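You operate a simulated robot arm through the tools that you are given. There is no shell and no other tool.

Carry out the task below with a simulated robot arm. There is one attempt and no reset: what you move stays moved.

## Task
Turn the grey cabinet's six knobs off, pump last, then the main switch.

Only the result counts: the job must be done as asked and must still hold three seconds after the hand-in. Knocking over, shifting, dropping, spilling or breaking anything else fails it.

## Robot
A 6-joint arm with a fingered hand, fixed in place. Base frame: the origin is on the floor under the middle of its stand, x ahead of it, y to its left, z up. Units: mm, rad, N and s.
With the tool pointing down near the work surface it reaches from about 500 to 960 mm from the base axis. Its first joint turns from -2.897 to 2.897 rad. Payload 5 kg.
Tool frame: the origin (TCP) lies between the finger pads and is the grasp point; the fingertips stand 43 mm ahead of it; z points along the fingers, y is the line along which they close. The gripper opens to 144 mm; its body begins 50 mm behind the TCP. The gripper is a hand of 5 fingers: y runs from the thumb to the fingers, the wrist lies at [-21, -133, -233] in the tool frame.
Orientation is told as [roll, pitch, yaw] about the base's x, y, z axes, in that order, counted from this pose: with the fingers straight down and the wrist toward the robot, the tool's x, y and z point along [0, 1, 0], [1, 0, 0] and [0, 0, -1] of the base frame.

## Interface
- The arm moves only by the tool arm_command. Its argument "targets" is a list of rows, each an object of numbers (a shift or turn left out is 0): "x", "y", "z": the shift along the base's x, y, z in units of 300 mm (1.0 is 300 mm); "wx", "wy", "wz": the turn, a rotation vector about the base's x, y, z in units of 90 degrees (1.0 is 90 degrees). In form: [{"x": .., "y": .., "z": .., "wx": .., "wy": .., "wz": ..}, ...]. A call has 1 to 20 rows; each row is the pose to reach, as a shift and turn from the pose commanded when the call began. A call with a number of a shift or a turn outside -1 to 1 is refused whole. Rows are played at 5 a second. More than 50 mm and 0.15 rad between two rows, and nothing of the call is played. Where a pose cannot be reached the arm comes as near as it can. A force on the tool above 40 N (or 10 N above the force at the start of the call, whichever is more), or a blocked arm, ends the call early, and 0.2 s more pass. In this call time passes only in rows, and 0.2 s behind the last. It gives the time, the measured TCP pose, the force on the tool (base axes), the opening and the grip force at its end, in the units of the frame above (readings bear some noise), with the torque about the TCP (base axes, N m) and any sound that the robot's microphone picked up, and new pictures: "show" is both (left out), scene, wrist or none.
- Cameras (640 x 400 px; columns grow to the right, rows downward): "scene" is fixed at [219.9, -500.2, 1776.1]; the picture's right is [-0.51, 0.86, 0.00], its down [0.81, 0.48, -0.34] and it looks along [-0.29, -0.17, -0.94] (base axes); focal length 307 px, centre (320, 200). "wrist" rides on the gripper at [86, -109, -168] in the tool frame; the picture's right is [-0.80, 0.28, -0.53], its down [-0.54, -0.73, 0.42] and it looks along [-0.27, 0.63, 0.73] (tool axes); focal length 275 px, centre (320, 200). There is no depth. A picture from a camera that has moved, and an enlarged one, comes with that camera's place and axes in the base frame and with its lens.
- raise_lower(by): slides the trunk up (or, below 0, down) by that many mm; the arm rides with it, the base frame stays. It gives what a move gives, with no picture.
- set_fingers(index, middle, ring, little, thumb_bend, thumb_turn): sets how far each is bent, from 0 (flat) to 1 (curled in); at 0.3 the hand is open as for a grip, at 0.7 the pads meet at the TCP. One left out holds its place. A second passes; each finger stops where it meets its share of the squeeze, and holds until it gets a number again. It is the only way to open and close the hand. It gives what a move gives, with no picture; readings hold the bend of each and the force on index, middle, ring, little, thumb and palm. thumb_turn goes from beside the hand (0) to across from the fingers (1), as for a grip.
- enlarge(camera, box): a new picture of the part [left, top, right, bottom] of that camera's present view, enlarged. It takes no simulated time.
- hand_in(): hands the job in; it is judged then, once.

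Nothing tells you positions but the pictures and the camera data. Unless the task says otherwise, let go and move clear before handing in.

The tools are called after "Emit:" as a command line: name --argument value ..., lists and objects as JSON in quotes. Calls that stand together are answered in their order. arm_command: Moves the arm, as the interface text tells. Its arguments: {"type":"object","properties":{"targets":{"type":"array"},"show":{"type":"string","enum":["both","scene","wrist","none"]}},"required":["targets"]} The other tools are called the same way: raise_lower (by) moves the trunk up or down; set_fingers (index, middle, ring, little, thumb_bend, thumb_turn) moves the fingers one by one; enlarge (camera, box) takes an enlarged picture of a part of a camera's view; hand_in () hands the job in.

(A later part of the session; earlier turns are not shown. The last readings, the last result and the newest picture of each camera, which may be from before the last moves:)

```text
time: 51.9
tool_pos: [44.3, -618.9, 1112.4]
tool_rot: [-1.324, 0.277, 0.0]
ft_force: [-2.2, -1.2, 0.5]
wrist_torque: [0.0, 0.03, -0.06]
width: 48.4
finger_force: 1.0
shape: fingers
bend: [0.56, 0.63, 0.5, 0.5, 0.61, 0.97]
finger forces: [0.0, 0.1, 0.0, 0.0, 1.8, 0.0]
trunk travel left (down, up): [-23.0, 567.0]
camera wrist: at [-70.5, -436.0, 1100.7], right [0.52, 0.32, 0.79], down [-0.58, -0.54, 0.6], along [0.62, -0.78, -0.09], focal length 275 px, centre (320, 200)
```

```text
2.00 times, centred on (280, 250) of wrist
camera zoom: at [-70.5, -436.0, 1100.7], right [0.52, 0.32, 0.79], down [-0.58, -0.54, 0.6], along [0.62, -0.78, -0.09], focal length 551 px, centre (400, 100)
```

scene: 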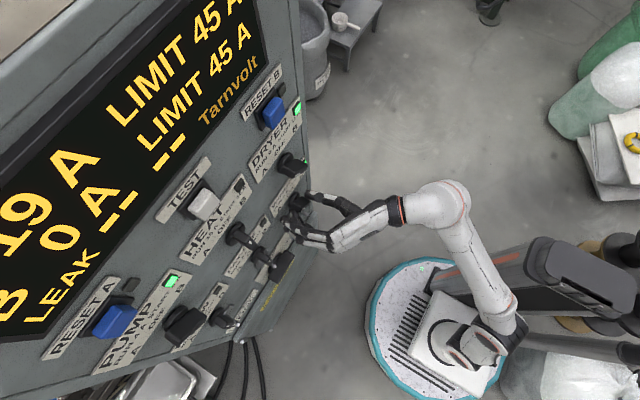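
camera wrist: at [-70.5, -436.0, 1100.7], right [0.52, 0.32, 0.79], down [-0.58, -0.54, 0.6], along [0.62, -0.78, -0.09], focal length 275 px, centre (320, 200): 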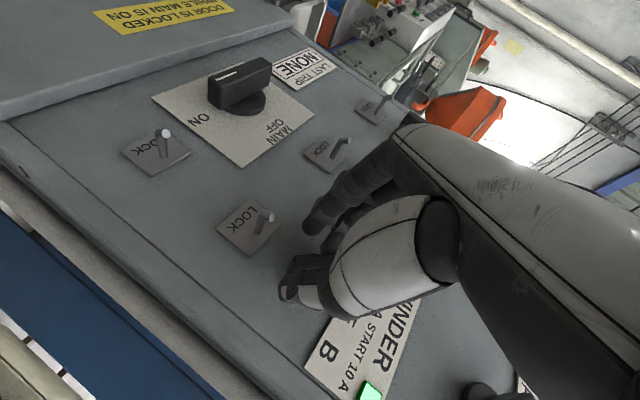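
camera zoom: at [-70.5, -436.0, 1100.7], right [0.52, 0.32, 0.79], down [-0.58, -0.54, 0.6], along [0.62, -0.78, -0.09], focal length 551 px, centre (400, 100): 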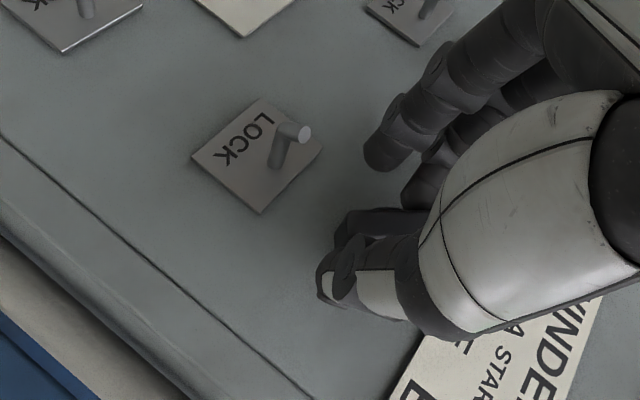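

The thumb has touched and the middle is about to. I'll squeeze both further.

Emit:
set_fingers --index 0.58 --middle 0.72 --thumb_bend 0.68

Emit:
arm_command --targets '[{}]'

Emit:
enlarge --camera "scene" --box '[240, 150, 360, 250]'

Emit:
enlarge --camera "wrist" --box '[140, 150, 420, 350]'

```text
time: 52.9
tool_pos: [47.5, -618.2, 1112.5]
tool_rot: [-1.326, 0.275, 0.0]
ft_force: [8.6, -0.9, 3.9]
wrist_torque: [-0.15, 0.0, 0.32]
width: 34.9
finger_force: 4.7
shape: fingers
bend: [0.57, 0.71, 0.5, 0.5, 0.68, 0.97]
finger forces: [0.0, 8.7, 0.0, 0.0, 0.1, 0.1]
trunk travel left (down, up): [-23.0, 567.0]
```

```text
time: 53.3
tool_pos: [45.4, -619.0, 1112.8]
tool_rot: [-1.325, 0.277, 0.0]
ft_force: [9.5, 0.0, 4.5]
wrist_torque: [-0.17, -0.02, 0.34]
width: 34.5
finger_force: 4.1
shape: fingers
bend: [0.57, 0.71, 0.5, 0.5, 0.68, 0.97]
finger forces: [0.0, 9.2, 0.0, 0.1, 0.0, 0.0]
trunk travel left (down, up): [-23.0, 567.0]
camera wrist: at [-69.3, -435.7, 1101.1], right [0.52, 0.32, 0.79], down [-0.58, -0.54, 0.61], along [0.62, -0.78, -0.09], focal length 275 px, centre (320, 200)
```

scene: 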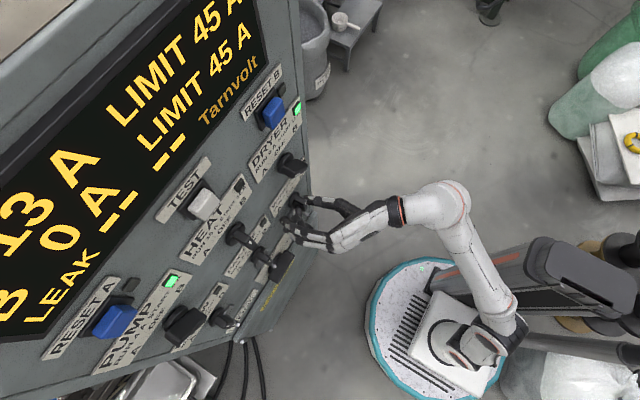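
wrist: 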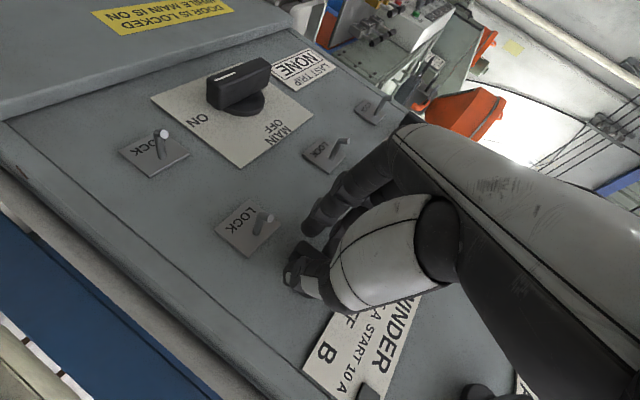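

```text
4.00 times, centred on (300, 200) of scene
camera zoom: at [219.9, -500.2, 1776.1], right [-0.51, 0.86, 0.0], down [0.81, 0.48, -0.34], along [-0.29, -0.17, -0.94], focal length 1229 px, centre (400, 200)
```

zoom: 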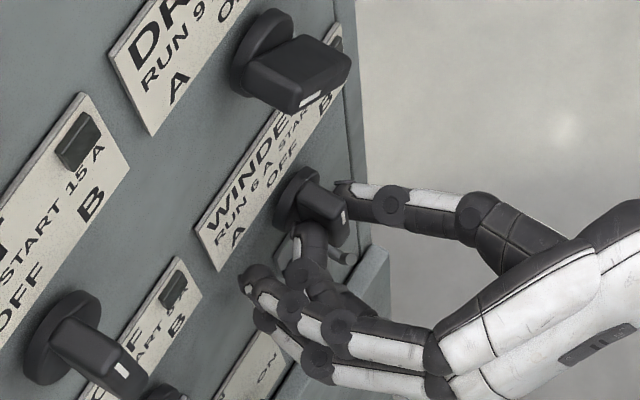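

```text
2.00 times, centred on (280, 250) of wrist
camera zoom: at [-69.3, -435.7, 1101.1], right [0.52, 0.32, 0.79], down [-0.58, -0.54, 0.61], along [0.62, -0.78, -0.09], focal length 551 px, centre (400, 100)
```

zoom: 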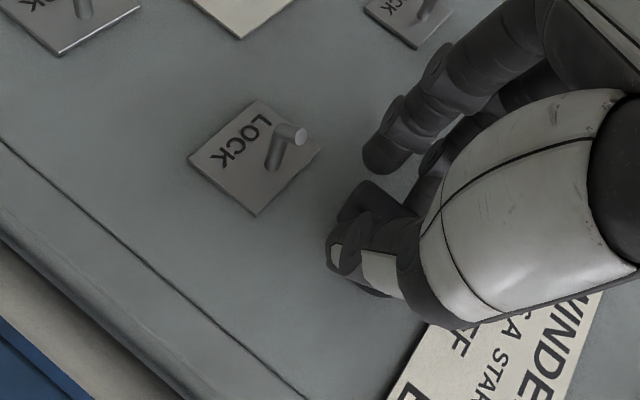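

WINDER is off: its lamp is out and bus A dropped to 13 A. I'll open the hand, back off and check the pointer.

Emit:
set_fingers --index 0.5 --middle 0.5 --ring 0.5 --little 0.5 --thumb_bend 0.5

Emit:
arm_command --targets '[{"y": 0.05}, {"y": 0.1}, {"y": 0.135}]'

Emit:
enlarge --camera "scene" --box '[240, 150, 360, 250]'

Emit:
enlarge --camera "wrist" --box '[140, 150, 420, 350]'

```text
time: 54.3
tool_pos: [44.9, -619.1, 1113.0]
tool_rot: [-1.325, 0.277, 0.001]
ft_force: [0.4, 0.2, 0.0]
wrist_torque: [-0.02, 0.01, 0.0]
width: 78.1
finger_force: 0.1
shape: fingers
bend: [0.5, 0.5, 0.5, 0.5, 0.5, 0.97]
finger forces: [0.1, 0.0, 0.0, 0.0, 0.0, 0.0]
trunk travel left (down, up): [-23.0, 567.0]
```

```text
time: 55.1
tool_pos: [45.6, -578.6, 1113.7]
tool_rot: [-1.324, 0.278, 0.0]
ft_force: [0.2, -0.5, -0.5]
wrist_torque: [0.02, -0.03, 0.01]
width: 77.7
finger_force: 0.2
shape: fingers
bend: [0.5, 0.5, 0.5, 0.5, 0.5, 0.97]
finger forces: [0.1, 0.1, 0.1, 0.0, 0.0, 0.0]
trunk travel left (down, up): [-23.0, 567.0]
camera wrist: at [-70.2, -395.5, 1101.5], right [0.52, 0.32, 0.79], down [-0.58, -0.54, 0.61], along [0.62, -0.78, -0.09], focal length 275 px, centre (320, 200)
```

scene: 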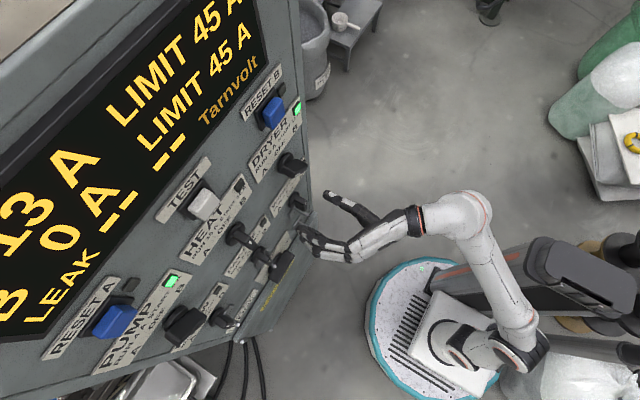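
wrist: 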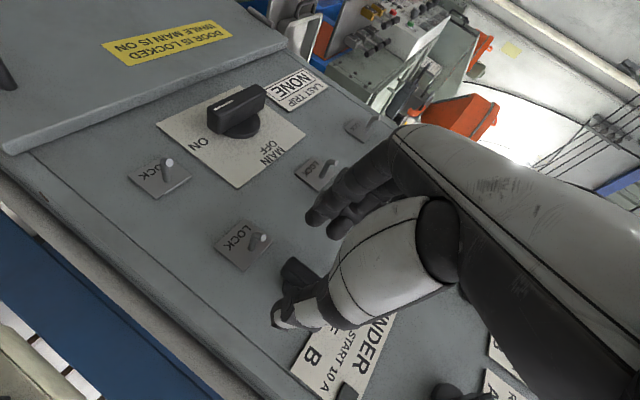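

```text
4.00 times, centred on (300, 200) of scene
camera zoom: at [219.9, -500.2, 1776.1], right [-0.51, 0.86, 0.0], down [0.81, 0.48, -0.34], along [-0.29, -0.17, -0.94], focal length 1229 px, centre (400, 200)
```

zoom: 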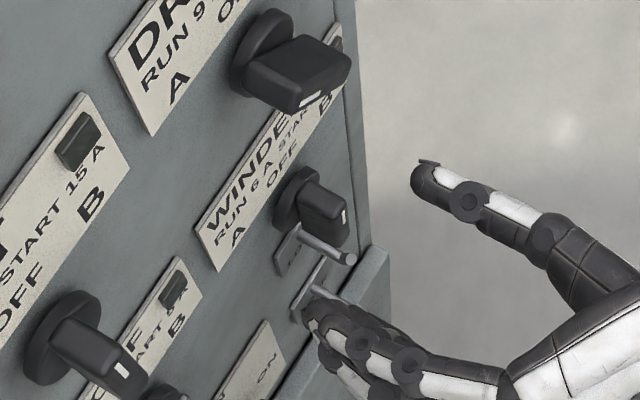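

```text
2.00 times, centred on (280, 250) of wrist
camera zoom: at [-70.2, -395.5, 1101.5], right [0.52, 0.32, 0.79], down [-0.58, -0.54, 0.61], along [0.62, -0.78, -0.09], focal length 551 px, centre (400, 100)
```

zoom: 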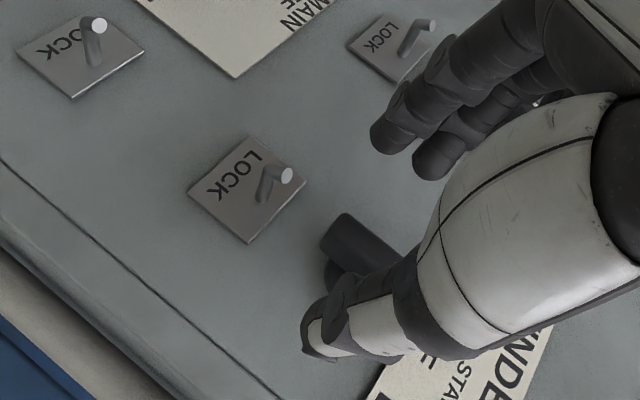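

Emit:
enlarge --camera "scene" --box '[280, 175, 350, 220]'

Emit:
enlarge --camera "scene" --box '[215, 210, 295, 280]'

Emit:
enlarge --camera "wrist" --box '[270, 230, 350, 330]'

```text
8.89 times, centred on (315, 198) of scene
camera zoom: at [219.9, -500.2, 1776.1], right [-0.51, 0.86, 0.0], down [0.81, 0.48, -0.34], along [-0.29, -0.17, -0.94], focal length 2731 px, centre (364, 222)
```

zoom: 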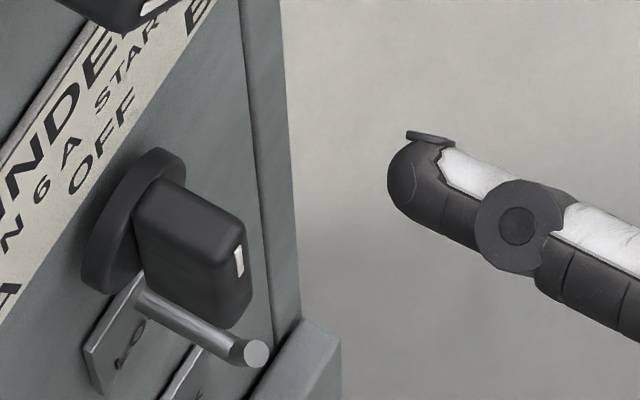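

```text
5.71 times, centred on (255, 245) of scene
camera zoom: at [219.9, -500.2, 1776.1], right [-0.51, 0.86, 0.0], down [0.81, 0.48, -0.34], along [-0.29, -0.17, -0.94], focal length 1756 px, centre (691, -57)
```

zoom: 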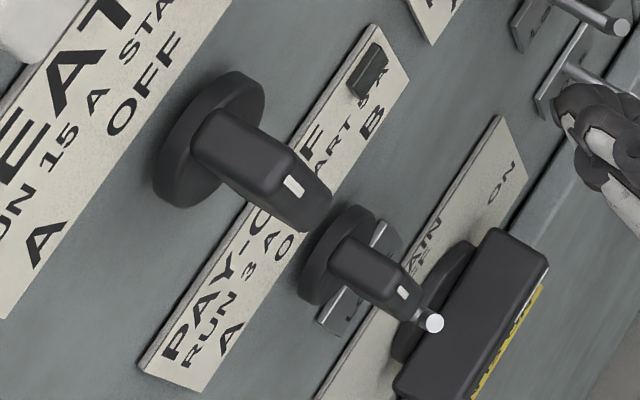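

```text
4.00 times, centred on (310, 280) of wrist
camera zoom: at [-70.2, -395.5, 1101.5], right [0.52, 0.32, 0.79], down [-0.58, -0.54, 0.61], along [0.62, -0.78, -0.09], focal length 1101 px, centre (360, -120)
```

zoom: 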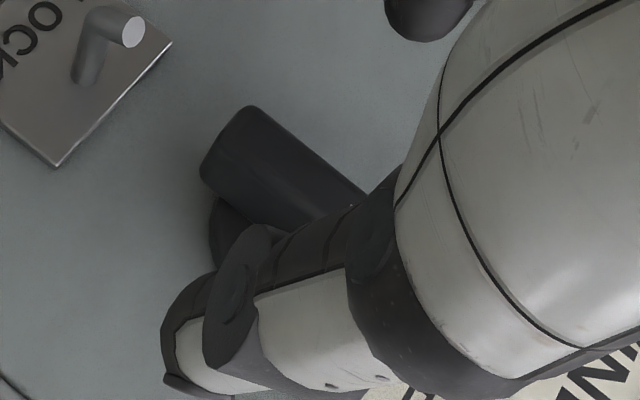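

WINDER reads OFF, but its pointer looks about 10° past vertical toward B. I'll roll the hand back level and do an alignment squeeze with index and middle at equal bend against the thumb to set it upright.

Emit:
arm_command --targets '[{"wy": -0.06}, {"wy": -0.12}, {"wy": -0.176}, {"wy": -0.176, "y": -0.05}, {"wy": -0.176, "y": -0.1}, {"wy": -0.176, "y": -0.137, "z": 0.004}]' --show "none"

Emit:
set_fingers --index 0.64 --middle 0.64 --ring 0.6 --little 0.6 --thumb_bend 0.63

Emit:
arm_command --targets '[{}]'

Emit:
enlarge --camera "scene" --box '[270, 170, 350, 220]'

Emit:
enlarge --camera "wrist" --box '[220, 200, 380, 320]'

```text
time: 56.5
tool_pos: [46.0, -620.7, 1112.5]
tool_rot: [-1.323, 0.0, -0.001]
ft_force: [-0.2, 0.2, 0.2]
wrist_torque: [-0.01, -0.01, -0.01]
width: 78.3
finger_force: 0.0
shape: fingers
bend: [0.5, 0.5, 0.5, 0.5, 0.5, 0.97]
finger forces: [0.1, 0.0, 0.0, 0.1, 0.0, 0.1]
trunk travel left (down, up): [-23.0, 567.0]
```

```text
time: 57.5
tool_pos: [45.5, -621.2, 1113.8]
tool_rot: [-1.324, 0.001, -0.001]
ft_force: [0.9, 1.8, -0.4]
wrist_torque: [0.01, 0.02, 0.04]
width: 30.9
finger_force: 0.9
shape: fingers
bend: [0.64, 0.64, 0.6, 0.6, 0.63, 0.97]
finger forces: [0.0, 1.5, 0.0, 0.0, 0.0, 0.0]
trunk travel left (down, up): [-23.0, 567.0]
```

```text
time: 57.9
tool_pos: [44.6, -620.2, 1113.2]
tool_rot: [-1.325, -0.001, -0.002]
ft_force: [1.8, 1.5, 0.3]
wrist_torque: [-0.02, 0.0, 0.09]
width: 30.8
finger_force: 1.5
shape: fingers
bend: [0.64, 0.64, 0.6, 0.6, 0.63, 0.97]
finger forces: [0.0, 1.6, 0.0, 0.0, 0.0, 0.0]
trunk travel left (down, up): [-23.0, 567.0]
camera wrist: at [-62.7, -437.4, 1070.7], right [0.28, 0.32, 0.9], down [-0.73, -0.54, 0.42], along [0.63, -0.78, 0.08], focal length 275 px, centre (320, 200)
```

scene: 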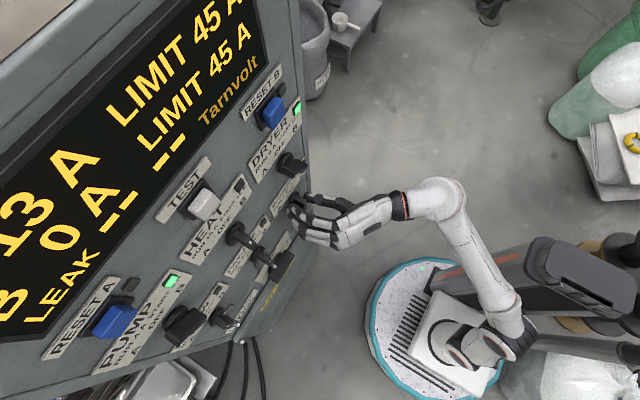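
wrist: 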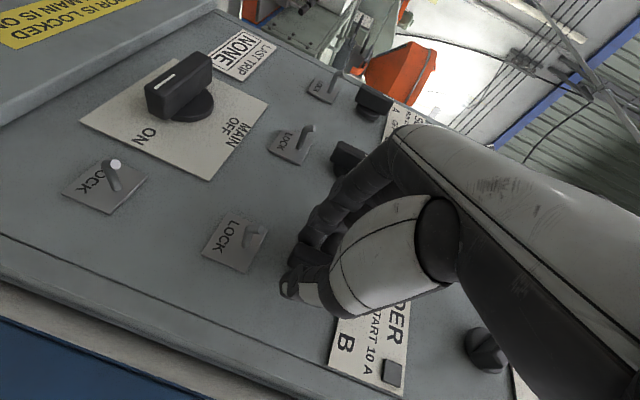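

```text
8.00 times, centred on (310, 195) of scene
camera zoom: at [219.9, -500.2, 1776.1], right [-0.51, 0.86, 0.0], down [0.81, 0.48, -0.34], along [-0.29, -0.17, -0.94], focal length 2458 px, centre (400, 240)
```

zoom: 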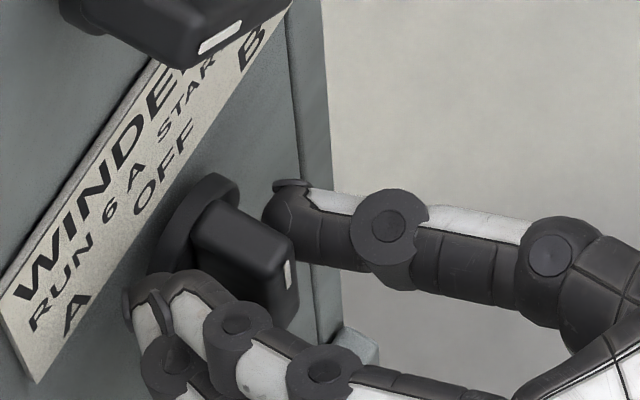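

```text
3.33 times, centred on (300, 260) of wrist
camera zoom: at [-62.7, -437.4, 1070.7], right [0.28, 0.32, 0.9], down [-0.73, -0.54, 0.42], along [0.63, -0.78, 0.08], focal length 918 px, centre (387, 0)
```

zoom: 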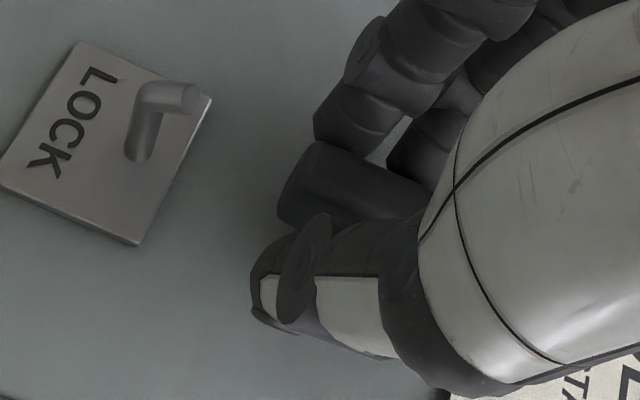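

The middle finger touches but not the index. To push the tail back as in the earlier B-type squeezes, I'll open slightly, raise 9 mm, and squeeze with index and thumb.

Emit:
set_fingers --index 0.55 --middle 0.55 --ring 0.55 --little 0.55 --thumb_bend 0.55

Emit:
arm_command --targets '[{"z": 0.032}]' --show "none"

Emit:
set_fingers --index 0.7 --middle 0.66 --ring 0.6 --little 0.6 --thumb_bend 0.66

Emit:
arm_command --targets '[{}]'

Emit:
enlarge --camera "scene" --box '[270, 170, 350, 220]'

Emit:
enlarge --camera "wrist" --box '[220, 200, 380, 320]'

```text
time: 58.9
tool_pos: [45.1, -620.5, 1114.1]
tool_rot: [-1.326, 0.0, 0.001]
ft_force: [-0.3, -0.4, 0.5]
wrist_torque: [0.0, -0.02, 0.0]
width: 59.9
finger_force: 0.0
shape: fingers
bend: [0.55, 0.55, 0.55, 0.55, 0.55, 0.97]
finger forces: [0.1, 0.0, 0.0, 0.0, 0.0, 0.1]
trunk travel left (down, up): [-23.0, 567.0]
```

```text
time: 59.3
tool_pos: [44.5, -620.3, 1122.9]
tool_rot: [-1.322, 0.0, 0.0]
ft_force: [0.2, 0.4, -0.1]
wrist_torque: [-0.02, 0.0, 0.02]
width: 59.9
finger_force: 0.0
shape: fingers
bend: [0.55, 0.55, 0.55, 0.55, 0.55, 0.97]
finger forces: [0.1, 0.0, 0.0, 0.0, 0.0, 0.0]
trunk travel left (down, up): [-23.0, 567.0]
```

```text
time: 60.3
tool_pos: [45.4, -620.6, 1123.0]
tool_rot: [-1.321, 0.001, 0.001]
ft_force: [6.7, 0.8, -0.5]
wrist_torque: [0.0, -0.04, 0.17]
width: 19.6
finger_force: 3.0
shape: fingers
bend: [0.67, 0.65, 0.6, 0.6, 0.66, 0.97]
finger forces: [3.6, 2.1, 0.1, 0.0, 0.0, 0.1]
trunk travel left (down, up): [-23.0, 567.0]
```

```text
time: 60.7
tool_pos: [45.5, -619.7, 1123.4]
tool_rot: [-1.323, 0.0, -0.001]
ft_force: [6.1, -0.5, -0.3]
wrist_torque: [-0.02, -0.04, 0.22]
width: 19.7
finger_force: 2.7
shape: fingers
bend: [0.67, 0.65, 0.6, 0.6, 0.66, 0.97]
finger forces: [3.7, 2.1, 0.0, 0.0, 0.0, 0.1]
trunk travel left (down, up): [-23.0, 567.0]
camera wrist: at [-62.5, -437.3, 1080.5], right [0.28, 0.32, 0.9], down [-0.73, -0.54, 0.42], along [0.63, -0.78, 0.08], focal length 275 px, centre (320, 200)
```

scene: 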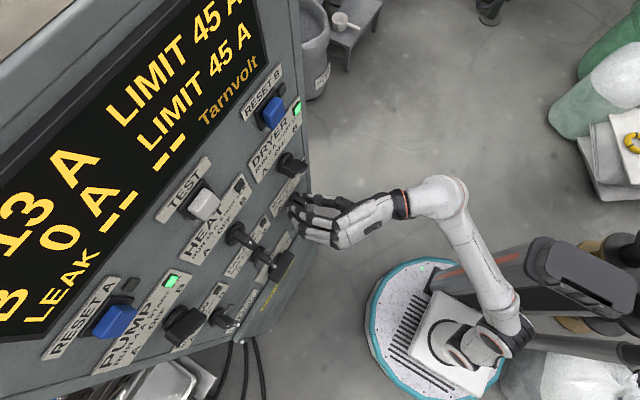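
wrist: 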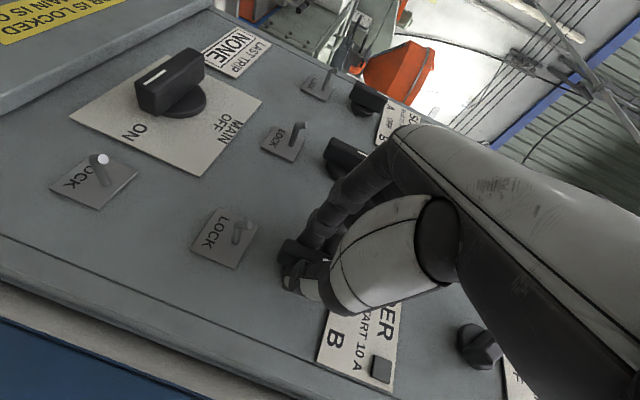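

```text
8.00 times, centred on (310, 195) of scene
camera zoom: at [219.9, -500.2, 1776.1], right [-0.51, 0.86, 0.0], down [0.81, 0.48, -0.34], along [-0.29, -0.17, -0.94], focal length 2458 px, centre (400, 240)
```

zoom: 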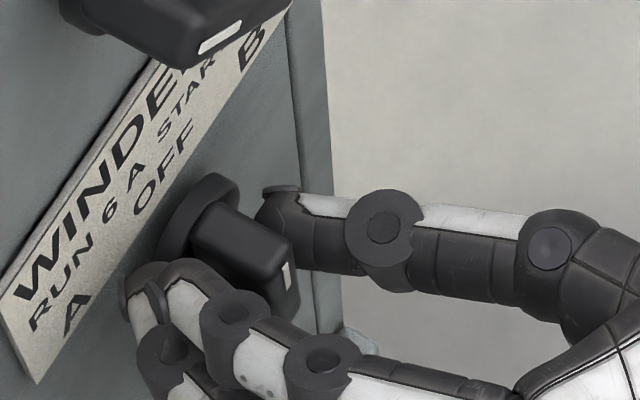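

```text
3.33 times, centred on (300, 260) of wrist
camera zoom: at [-62.5, -437.3, 1080.5], right [0.28, 0.32, 0.9], down [-0.73, -0.54, 0.42], along [0.63, -0.78, 0.08], focal length 918 px, centre (387, 0)
```

zoom: 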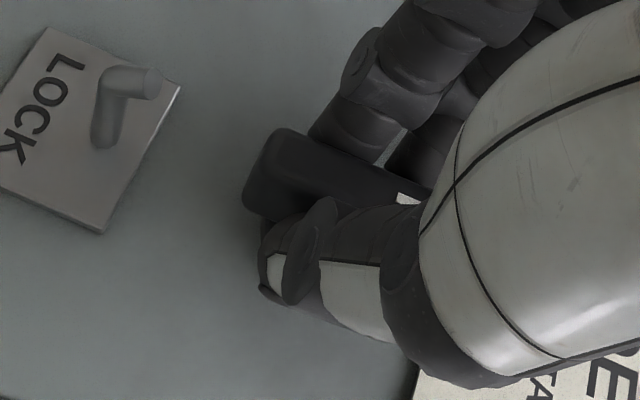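

The bar now looks nearly vertical with index and middle both bearing on it. I'll release, back off, and check its angle.

Emit:
set_fingers --index 0.5 --middle 0.5 --ring 0.5 --little 0.5 --thumb_bend 0.5

Emit:
arm_command --targets '[{"y": 0.05}, {"y": 0.1}, {"y": 0.135}]'

Emit:
enlarge --camera "scene" --box '[280, 180, 330, 215]'

Emit:
enlarge --camera "scene" --box '[225, 215, 285, 270]'

Emit:
enlarge --camera "scene" --box '[195, 295, 255, 340]'

```text
time: 61.7
tool_pos: [45.3, -620.9, 1122.6]
tool_rot: [-1.325, -0.001, 0.0]
ft_force: [-0.4, 0.7, 0.3]
wrist_torque: [-0.03, 0.02, -0.01]
width: 78.1
finger_force: 0.1
shape: fingers
bend: [0.5, 0.5, 0.5, 0.5, 0.5, 0.97]
finger forces: [0.0, 0.0, 0.0, 0.0, 0.0, 0.0]
trunk travel left (down, up): [-23.0, 567.0]
```

```text
time: 62.5
tool_pos: [45.3, -580.7, 1122.0]
tool_rot: [-1.323, 0.0, 0.0]
ft_force: [0.3, -0.6, 0.8]
wrist_torque: [0.0, -0.03, 0.01]
width: 77.8
finger_force: 0.0
shape: fingers
bend: [0.5, 0.5, 0.5, 0.5, 0.5, 0.97]
finger forces: [0.1, 0.0, 0.0, 0.0, 0.1, 0.0]
trunk travel left (down, up): [-23.0, 567.0]
camera wrist: at [-62.6, -397.1, 1079.8], right [0.28, 0.32, 0.9], down [-0.73, -0.54, 0.42], along [0.63, -0.78, 0.08], focal length 275 px, centre (320, 200)
```

scene: 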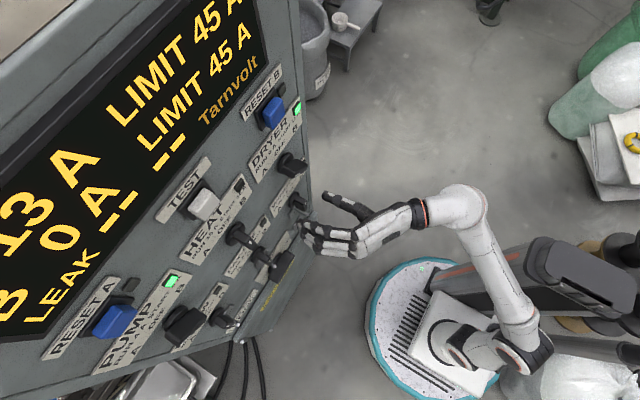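
wrist: 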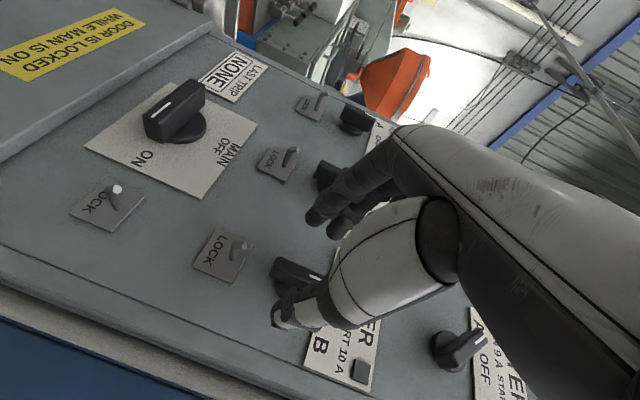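

```text
11.43 times, centred on (305, 198) of scene
camera zoom: at [219.9, -500.2, 1776.1], right [-0.51, 0.86, 0.0], down [0.81, 0.48, -0.34], along [-0.29, -0.17, -0.94], focal length 3511 px, centre (491, 229)
```

zoom: 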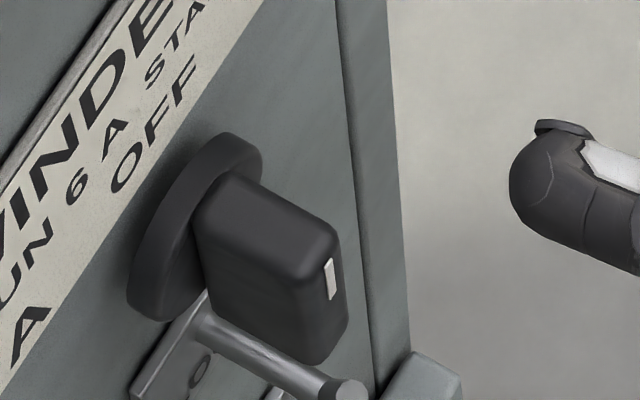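

```text
7.27 times, centred on (255, 242) of scene
camera zoom: at [219.9, -500.2, 1776.1], right [-0.51, 0.86, 0.0], down [0.81, 0.48, -0.34], along [-0.29, -0.17, -0.94], focal length 2234 px, centre (793, -109)
```

zoom: 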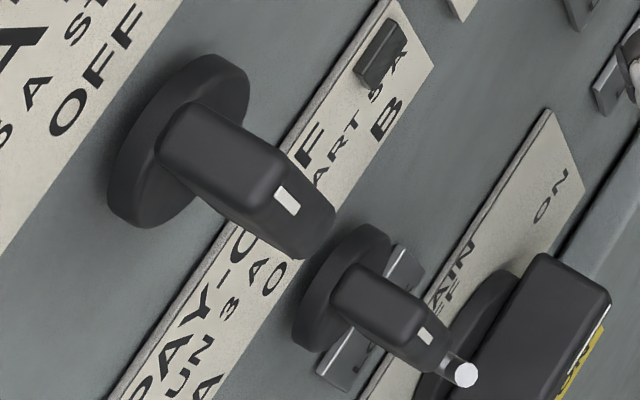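

```text
8.89 times, centred on (225, 318) of scene
camera zoom: at [219.9, -500.2, 1776.1], right [-0.51, 0.86, 0.0], down [0.81, 0.48, -0.34], along [-0.29, -0.17, -0.94], focal length 2731 px, centre (1164, -844)
```

zoom: 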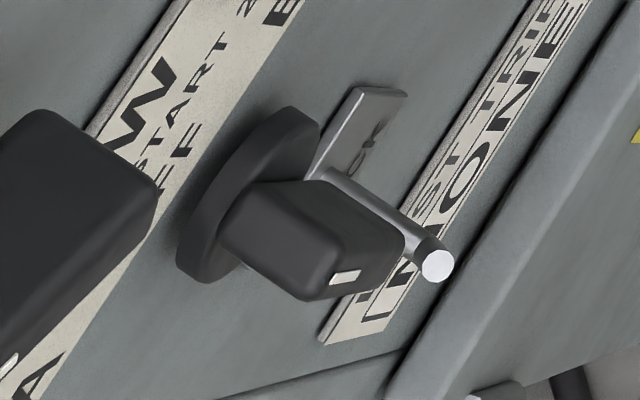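

WINDER now sits within a couple of degrees of vertical, and the HEAT, PAY-OFF and SCREW pointers all look upright. Next is DRYER directly above, also pointing to A. I'll raise the trunk 184 mm with the hand clear and roll the hand again.

Emit:
raise_lower --by 184

Emit:
arm_command --targets '[{"z": -0.01, "wy": 0.06}, {"z": -0.02, "wy": 0.12}, {"z": -0.03, "wy": 0.177}]'

Emit:
enlarge --camera "scene" --box '[240, 110, 360, 210]'

Emit:
enlarge --camera "wrist" --box '[140, 150, 420, 350]'

```text
time: 64.5
tool_pos: [46.0, -580.1, 1306.7]
tool_rot: [-1.325, -0.002, 0.001]
ft_force: [-0.3, -0.5, -0.5]
wrist_torque: [-0.02, 0.04, -0.03]
width: 78.0
finger_force: 0.1
shape: fingers
bend: [0.5, 0.5, 0.5, 0.5, 0.5, 0.97]
finger forces: [0.0, 0.0, 0.0, 0.0, 0.0, 0.0]
trunk travel left (down, up): [-207.0, 383.0]
```

```text
time: 65.3
tool_pos: [45.5, -580.7, 1298.5]
tool_rot: [-1.324, 0.279, 0.002]
ft_force: [-0.2, -0.6, -0.6]
wrist_torque: [-0.03, -0.02, -0.01]
width: 77.9
finger_force: 0.1
shape: fingers
bend: [0.5, 0.5, 0.5, 0.5, 0.5, 0.97]
finger forces: [0.0, 0.0, 0.0, 0.0, 0.1, 0.0]
trunk travel left (down, up): [-207.0, 383.0]
camera wrist: at [-70.1, -397.2, 1287.2], right [0.52, 0.32, 0.79], down [-0.58, -0.54, 0.61], along [0.62, -0.78, -0.1], focal length 275 px, centre (320, 200)
```

scene: 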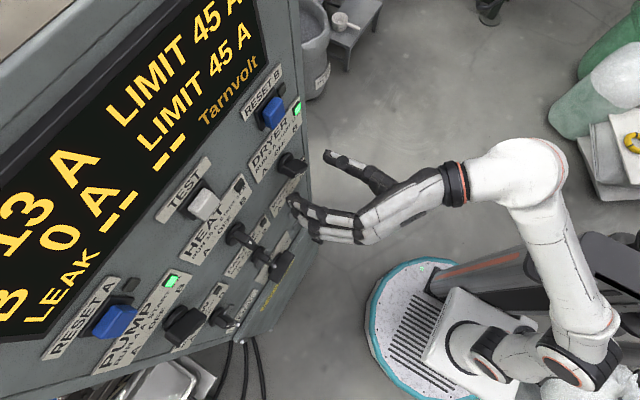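
wrist: 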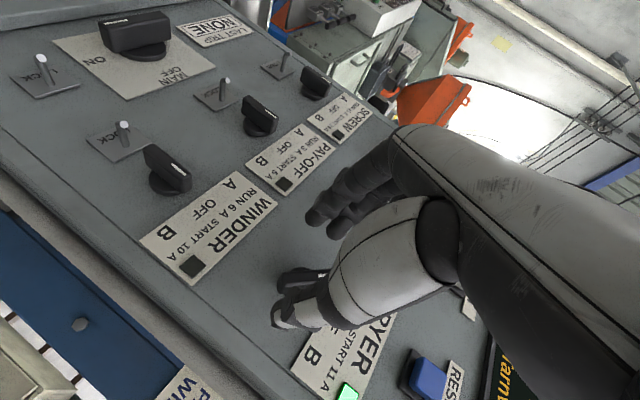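

```text
4.00 times, centred on (300, 160) of scene
camera zoom: at [219.9, -500.2, 1776.1], right [-0.51, 0.86, 0.0], down [0.81, 0.48, -0.34], along [-0.29, -0.17, -0.94], focal length 1229 px, centre (400, 360)
```

zoom: 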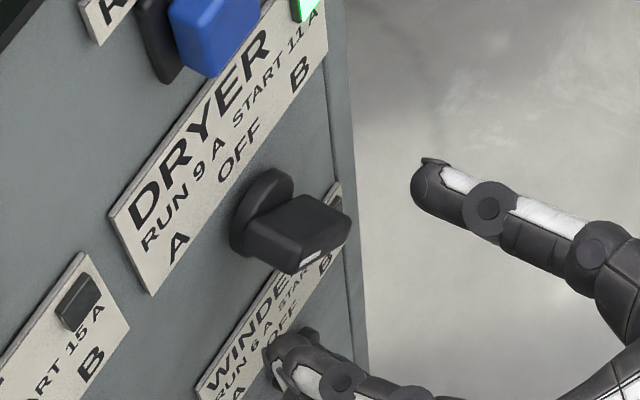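

```text
2.00 times, centred on (280, 250) of wrist
camera zoom: at [-70.1, -397.2, 1287.2], right [0.52, 0.32, 0.79], down [-0.58, -0.54, 0.61], along [0.62, -0.78, -0.1], focal length 551 px, centre (400, 100)
```

zoom: 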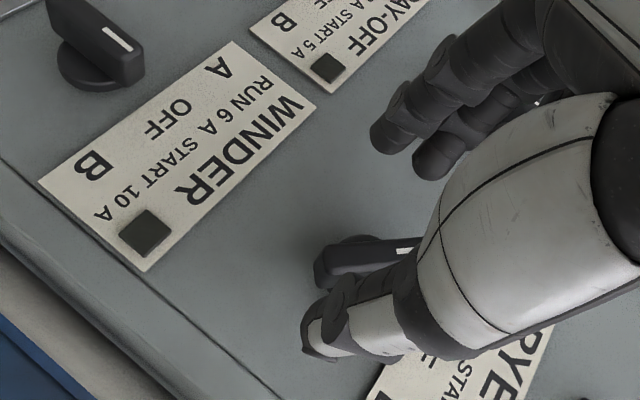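

The lower row is plainly all OFF in this view. DRYER is in line with the hand, so I'll advance and squeeze with thumb and middle finger in smaller stages.

Emit:
arm_command --targets '[{"y": -0.05, "z": -0.003}, {"y": -0.095, "z": -0.006}, {"y": -0.128, "z": -0.006}]' --show "none"

Emit:
set_fingers --index 0.57 --middle 0.65 --ring 0.5 --little 0.5 --thumb_bend 0.63

Emit:
arm_command --targets '[{}]'

Emit:
enlarge --camera "scene" --box '[240, 110, 360, 210]'

Emit:
enlarge --camera "wrist" --box '[140, 150, 420, 350]'

```text
time: 66.1
tool_pos: [44.7, -620.3, 1295.2]
tool_rot: [-1.323, 0.277, -0.001]
ft_force: [-0.1, 0.2, 0.4]
wrist_torque: [0.03, 0.02, -0.01]
width: 78.2
finger_force: 0.1
shape: fingers
bend: [0.5, 0.5, 0.5, 0.5, 0.5, 0.97]
finger forces: [0.0, 0.0, 0.1, 0.1, 0.1, 0.0]
trunk travel left (down, up): [-207.0, 383.0]
```

```text
time: 67.1
tool_pos: [44.2, -619.1, 1296.2]
tool_rot: [-1.324, 0.279, 0.0]
ft_force: [-1.2, -1.9, 0.3]
wrist_torque: [0.0, 0.03, -0.02]
width: 48.4
finger_force: 1.7
shape: fingers
bend: [0.56, 0.64, 0.5, 0.5, 0.61, 0.97]
finger forces: [0.1, 1.1, 0.2, 0.1, 2.1, 0.0]
trunk travel left (down, up): [-207.0, 383.0]
```

```text
time: 67.5
tool_pos: [45.1, -619.4, 1295.5]
tool_rot: [-1.326, 0.277, -0.001]
ft_force: [-1.2, -0.2, -0.1]
wrist_torque: [0.0, 0.04, -0.01]
width: 48.5
finger_force: 1.7
shape: fingers
bend: [0.56, 0.64, 0.5, 0.5, 0.61, 0.97]
finger forces: [0.0, 1.1, 0.0, 0.0, 2.1, 0.0]
trunk travel left (down, up): [-207.0, 383.0]
camera wrist: at [-70.8, -436.3, 1284.8], right [0.52, 0.32, 0.79], down [-0.58, -0.54, 0.61], along [0.62, -0.78, -0.09], focal length 275 px, centre (320, 200)
```

scene: 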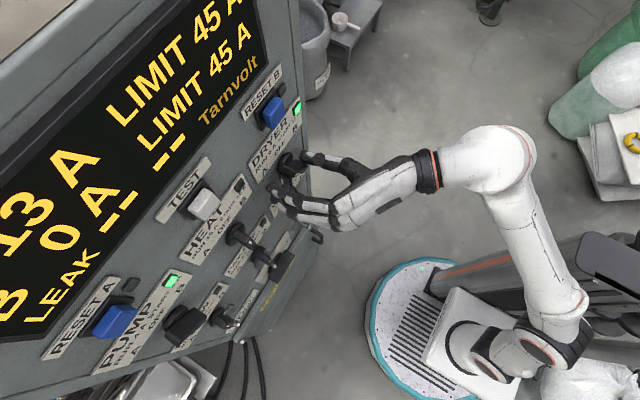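
wrist: 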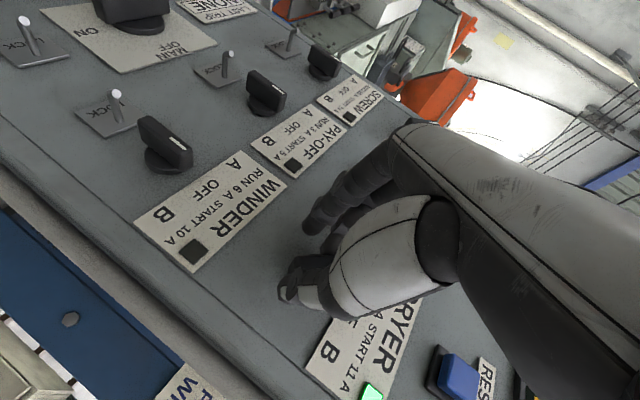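

```text
4.00 times, centred on (300, 160) of scene
camera zoom: at [219.9, -500.2, 1776.1], right [-0.51, 0.86, 0.0], down [0.81, 0.48, -0.34], along [-0.29, -0.17, -0.94], focal length 1229 px, centre (400, 360)
```

zoom: 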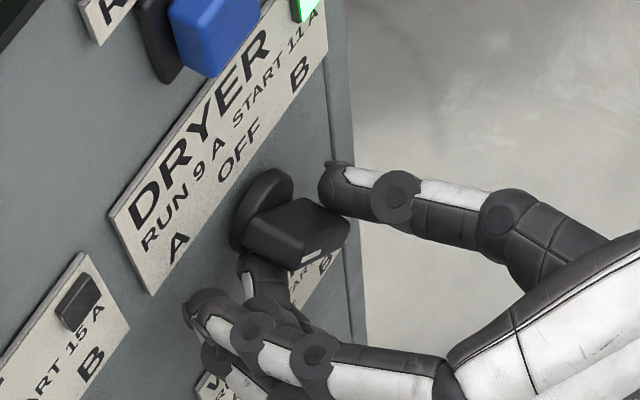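

```text
2.00 times, centred on (280, 250) of wrist
camera zoom: at [-70.8, -436.3, 1284.8], right [0.52, 0.32, 0.79], down [-0.58, -0.54, 0.61], along [0.62, -0.78, -0.09], focal length 551 px, centre (400, 100)
```

zoom: 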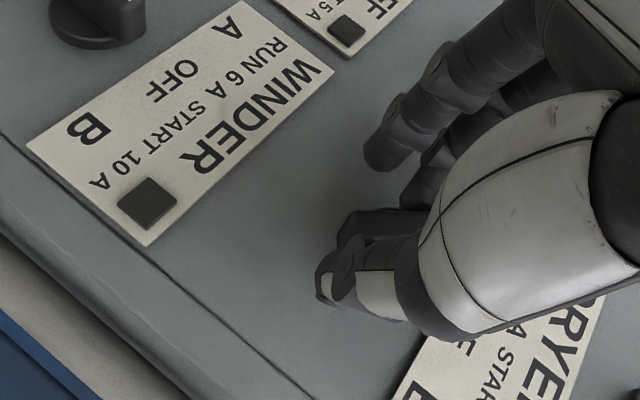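

Both the thumb (2.1 N) and middle (1.1 N) are in contact on DRYER. I'll squeeze moderately.

Emit:
set_fingers --index 0.6 --middle 0.69 --thumb_bend 0.67

Emit:
arm_command --targets '[{}]'

Emit:
enlarge --camera "scene" --box '[240, 110, 360, 210]'

```text
time: 68.5
tool_pos: [45.9, -618.6, 1297.0]
tool_rot: [-1.324, 0.28, 0.0]
ft_force: [2.6, 0.9, 1.8]
wrist_torque: [-0.12, 0.03, 0.32]
width: 37.8
finger_force: 4.9
shape: fingers
bend: [0.6, 0.65, 0.5, 0.5, 0.64, 0.97]
finger forces: [0.1, 7.3, 0.1, 0.0, 3.7, 0.0]
trunk travel left (down, up): [-207.0, 383.0]
```

```text
time: 68.9
tool_pos: [45.5, -618.9, 1295.4]
tool_rot: [-1.324, 0.278, -0.001]
ft_force: [3.0, 0.2, 2.8]
wrist_torque: [-0.13, 0.07, 0.31]
width: 37.6
finger_force: 5.6
shape: fingers
bend: [0.6, 0.65, 0.5, 0.5, 0.64, 0.97]
finger forces: [0.0, 7.6, 0.1, 0.1, 3.7, 0.0]
trunk travel left (down, up): [-207.0, 383.0]
camera wrist: at [-70.0, -435.9, 1285.1], right [0.52, 0.32, 0.79], down [-0.58, -0.54, 0.61], along [0.62, -0.78, -0.09], focal length 275 px, centre (320, 200)
```

scene: 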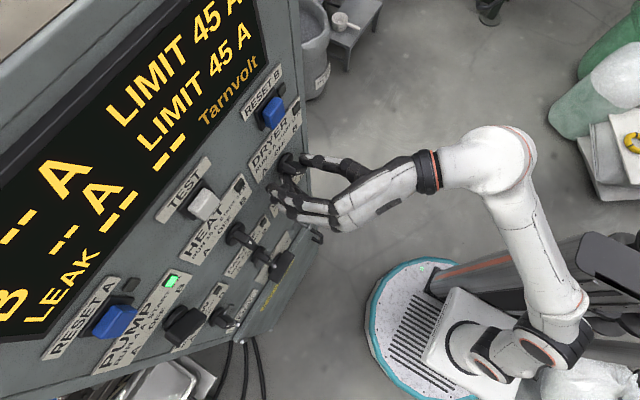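
wrist: 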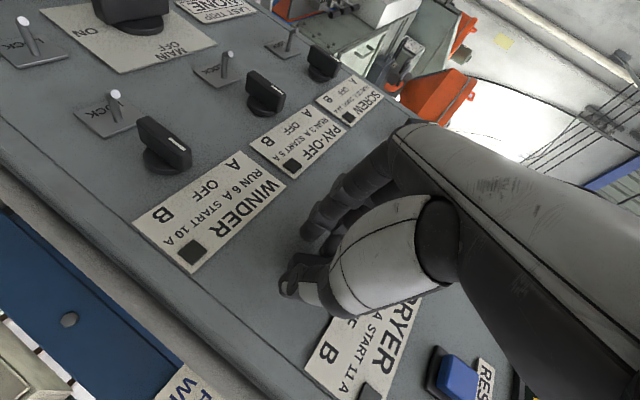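

```text
4.00 times, centred on (300, 160) of scene
camera zoom: at [219.9, -500.2, 1776.1], right [-0.51, 0.86, 0.0], down [0.81, 0.48, -0.34], along [-0.29, -0.17, -0.94], focal length 1229 px, centre (400, 360)
```

zoom: 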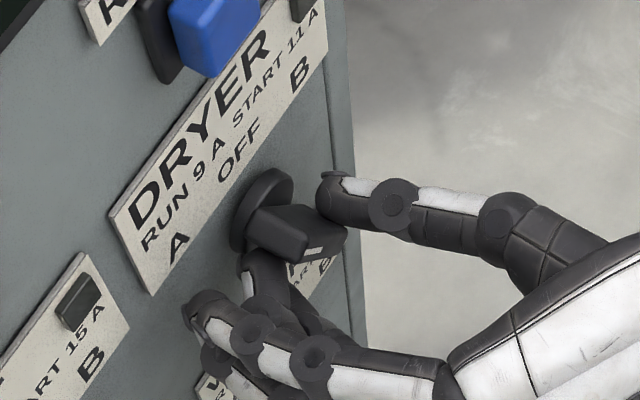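

The DRYER lamp is out, but the pointer isn't fully upright yet. I'll squeeze slightly more to bring it to vertical.

Emit:
set_fingers --index 0.62 --middle 0.71 --thumb_bend 0.69

Emit:
arm_command --targets '[{}]'

Emit:
enlarge --camera "scene" --box '[260, 130, 340, 190]'

```text
time: 69.9
tool_pos: [45.8, -619.3, 1296.5]
tool_rot: [-1.323, 0.28, 0.001]
ft_force: [6.6, -0.1, -0.5]
wrist_torque: [0.0, 0.01, 0.4]
width: 28.7
finger_force: 6.4
shape: fingers
bend: [0.62, 0.65, 0.5, 0.5, 0.66, 0.97]
finger forces: [0.1, 9.7, 0.0, 0.0, 2.8, 0.1]
trunk travel left (down, up): [-207.0, 383.0]
```

```text
time: 70.3
tool_pos: [46.2, -619.2, 1295.7]
tool_rot: [-1.326, 0.28, 0.0]
ft_force: [7.5, -0.1, -1.8]
wrist_torque: [0.03, 0.03, 0.45]
width: 29.0
finger_force: 5.7
shape: fingers
bend: [0.62, 0.65, 0.5, 0.5, 0.66, 0.97]
finger forces: [0.0, 10.0, 0.0, 0.0, 2.7, 0.0]
trunk travel left (down, up): [-207.0, 383.0]
camera wrist: at [-69.6, -436.3, 1284.8], right [0.52, 0.32, 0.79], down [-0.58, -0.54, 0.61], along [0.62, -0.78, -0.1], focal length 275 px, centre (320, 200)
```

scene: 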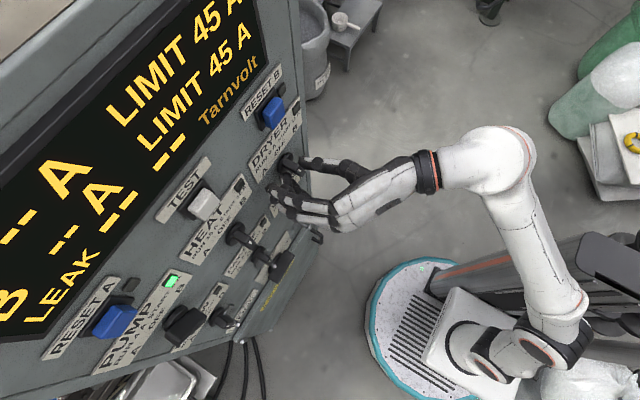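
wrist: 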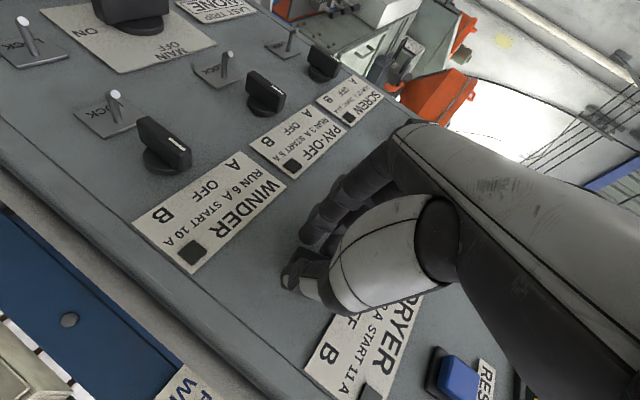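

```text
6.67 times, centred on (300, 160) of scene
camera zoom: at [219.9, -500.2, 1776.1], right [-0.51, 0.86, 0.0], down [0.81, 0.48, -0.34], along [-0.29, -0.17, -0.94], focal length 2048 px, centre (453, 467)
```

zoom: 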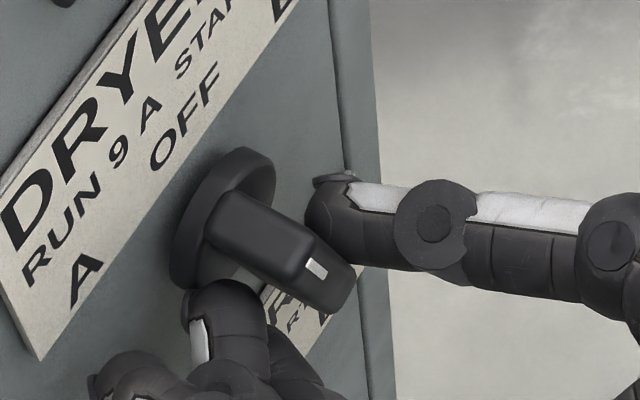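

DRYER is off electrically but about 14° short of vertical. I'll add a bit more squeeze.

Emit:
set_fingers --index 0.64 --middle 0.74 --thumb_bend 0.71

Emit:
arm_command --targets '[{}]'

Emit:
enlarge --camera "scene" --box '[260, 130, 340, 190]'

```text
time: 71.3
tool_pos: [44.8, -619.8, 1295.9]
tool_rot: [-1.324, 0.278, -0.001]
ft_force: [5.4, -1.4, 2.4]
wrist_torque: [-0.14, 0.03, 0.43]
width: 23.5
finger_force: 7.3
shape: fingers
bend: [0.64, 0.65, 0.5, 0.5, 0.68, 0.97]
finger forces: [0.0, 10.6, 0.0, 0.1, 4.8, 0.1]
trunk travel left (down, up): [-207.0, 383.0]
```

```text
time: 71.7
tool_pos: [45.5, -620.9, 1296.2]
tool_rot: [-1.326, 0.279, 0.0]
ft_force: [5.2, -1.4, 2.2]
wrist_torque: [-0.16, 0.0, 0.42]
width: 23.2
finger_force: 7.1
shape: fingers
bend: [0.64, 0.65, 0.5, 0.5, 0.68, 0.97]
finger forces: [0.1, 10.4, 0.0, 0.0, 4.8, 0.0]
trunk travel left (down, up): [-207.0, 383.0]
camera wrist: at [-69.8, -436.2, 1284.9], right [0.52, 0.32, 0.79], down [-0.58, -0.54, 0.61], along [0.62, -0.78, -0.09], focal length 275 px, centre (320, 200)
```

scene: 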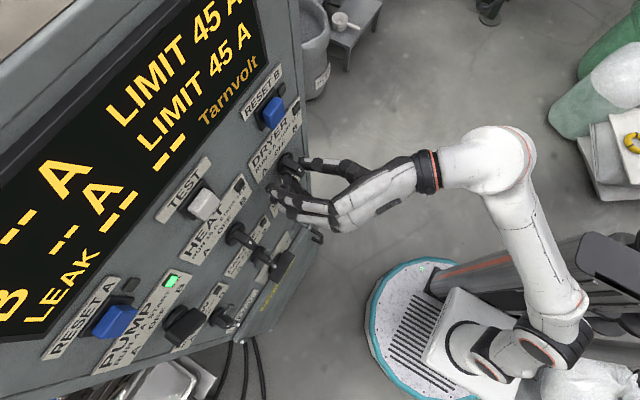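
wrist: 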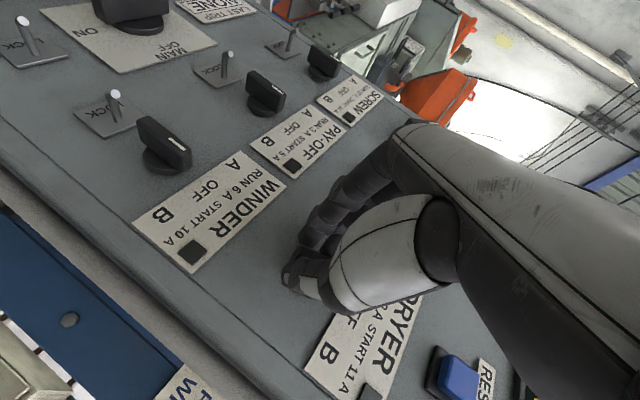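

```text
6.67 times, centred on (300, 160) of scene
camera zoom: at [219.9, -500.2, 1776.1], right [-0.51, 0.86, 0.0], down [0.81, 0.48, -0.34], along [-0.29, -0.17, -0.94], focal length 2048 px, centre (453, 467)
```

zoom: 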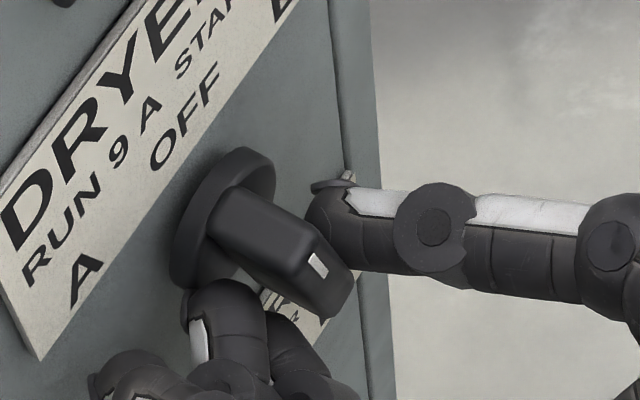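

About 12° remains. With the bar gripped, I'll rotate the hand itself about 12° in the turning direction.

Emit:
arm_command --targets '[{"wy": -0.05}, {"wy": -0.1}, {"wy": -0.14}]'

Emit:
enlarge --camera "scene" --box '[260, 130, 340, 190]'

```text
time: 72.5
tool_pos: [47.7, -618.8, 1296.2]
tool_rot: [-1.325, 0.056, -0.001]
ft_force: [8.7, -1.1, -1.9]
wrist_torque: [0.06, 0.09, 0.51]
width: 19.9
finger_force: 6.9
shape: fingers
bend: [0.64, 0.65, 0.5, 0.5, 0.69, 0.97]
finger forces: [0.6, 10.8, 0.1, 0.0, 2.3, 0.0]
trunk travel left (down, up): [-207.0, 383.0]
camera wrist: at [-64.0, -435.9, 1259.4], right [0.34, 0.32, 0.88], down [-0.7, -0.54, 0.46], along [0.63, -0.77, 0.04], focal length 275 px, centre (320, 200)
```

scene: 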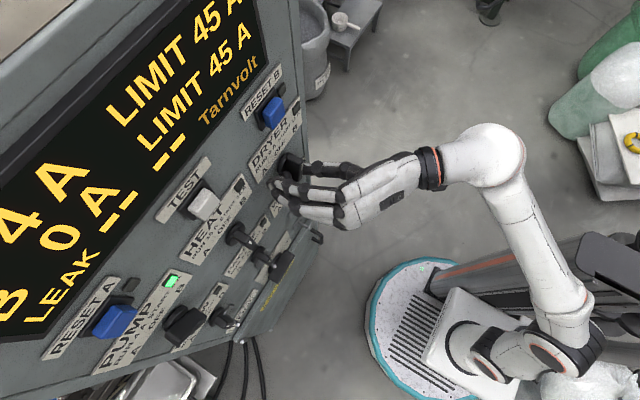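
wrist: 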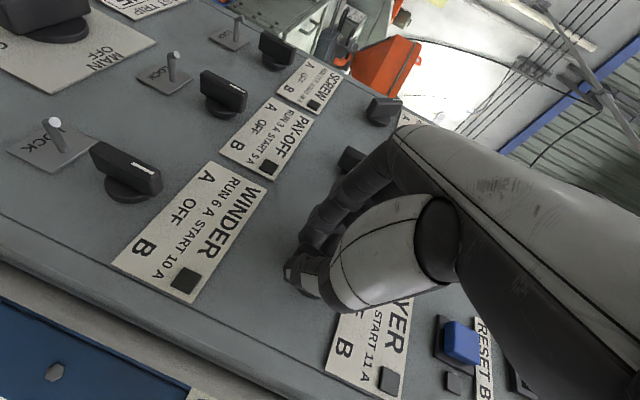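

```text
6.67 times, centred on (300, 160) of scene
camera zoom: at [219.9, -500.2, 1776.1], right [-0.51, 0.86, 0.0], down [0.81, 0.48, -0.34], along [-0.29, -0.17, -0.94], focal length 2048 px, centre (453, 467)
```

zoom: 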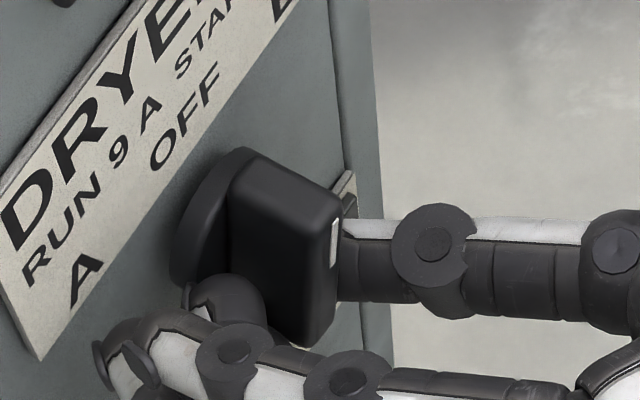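

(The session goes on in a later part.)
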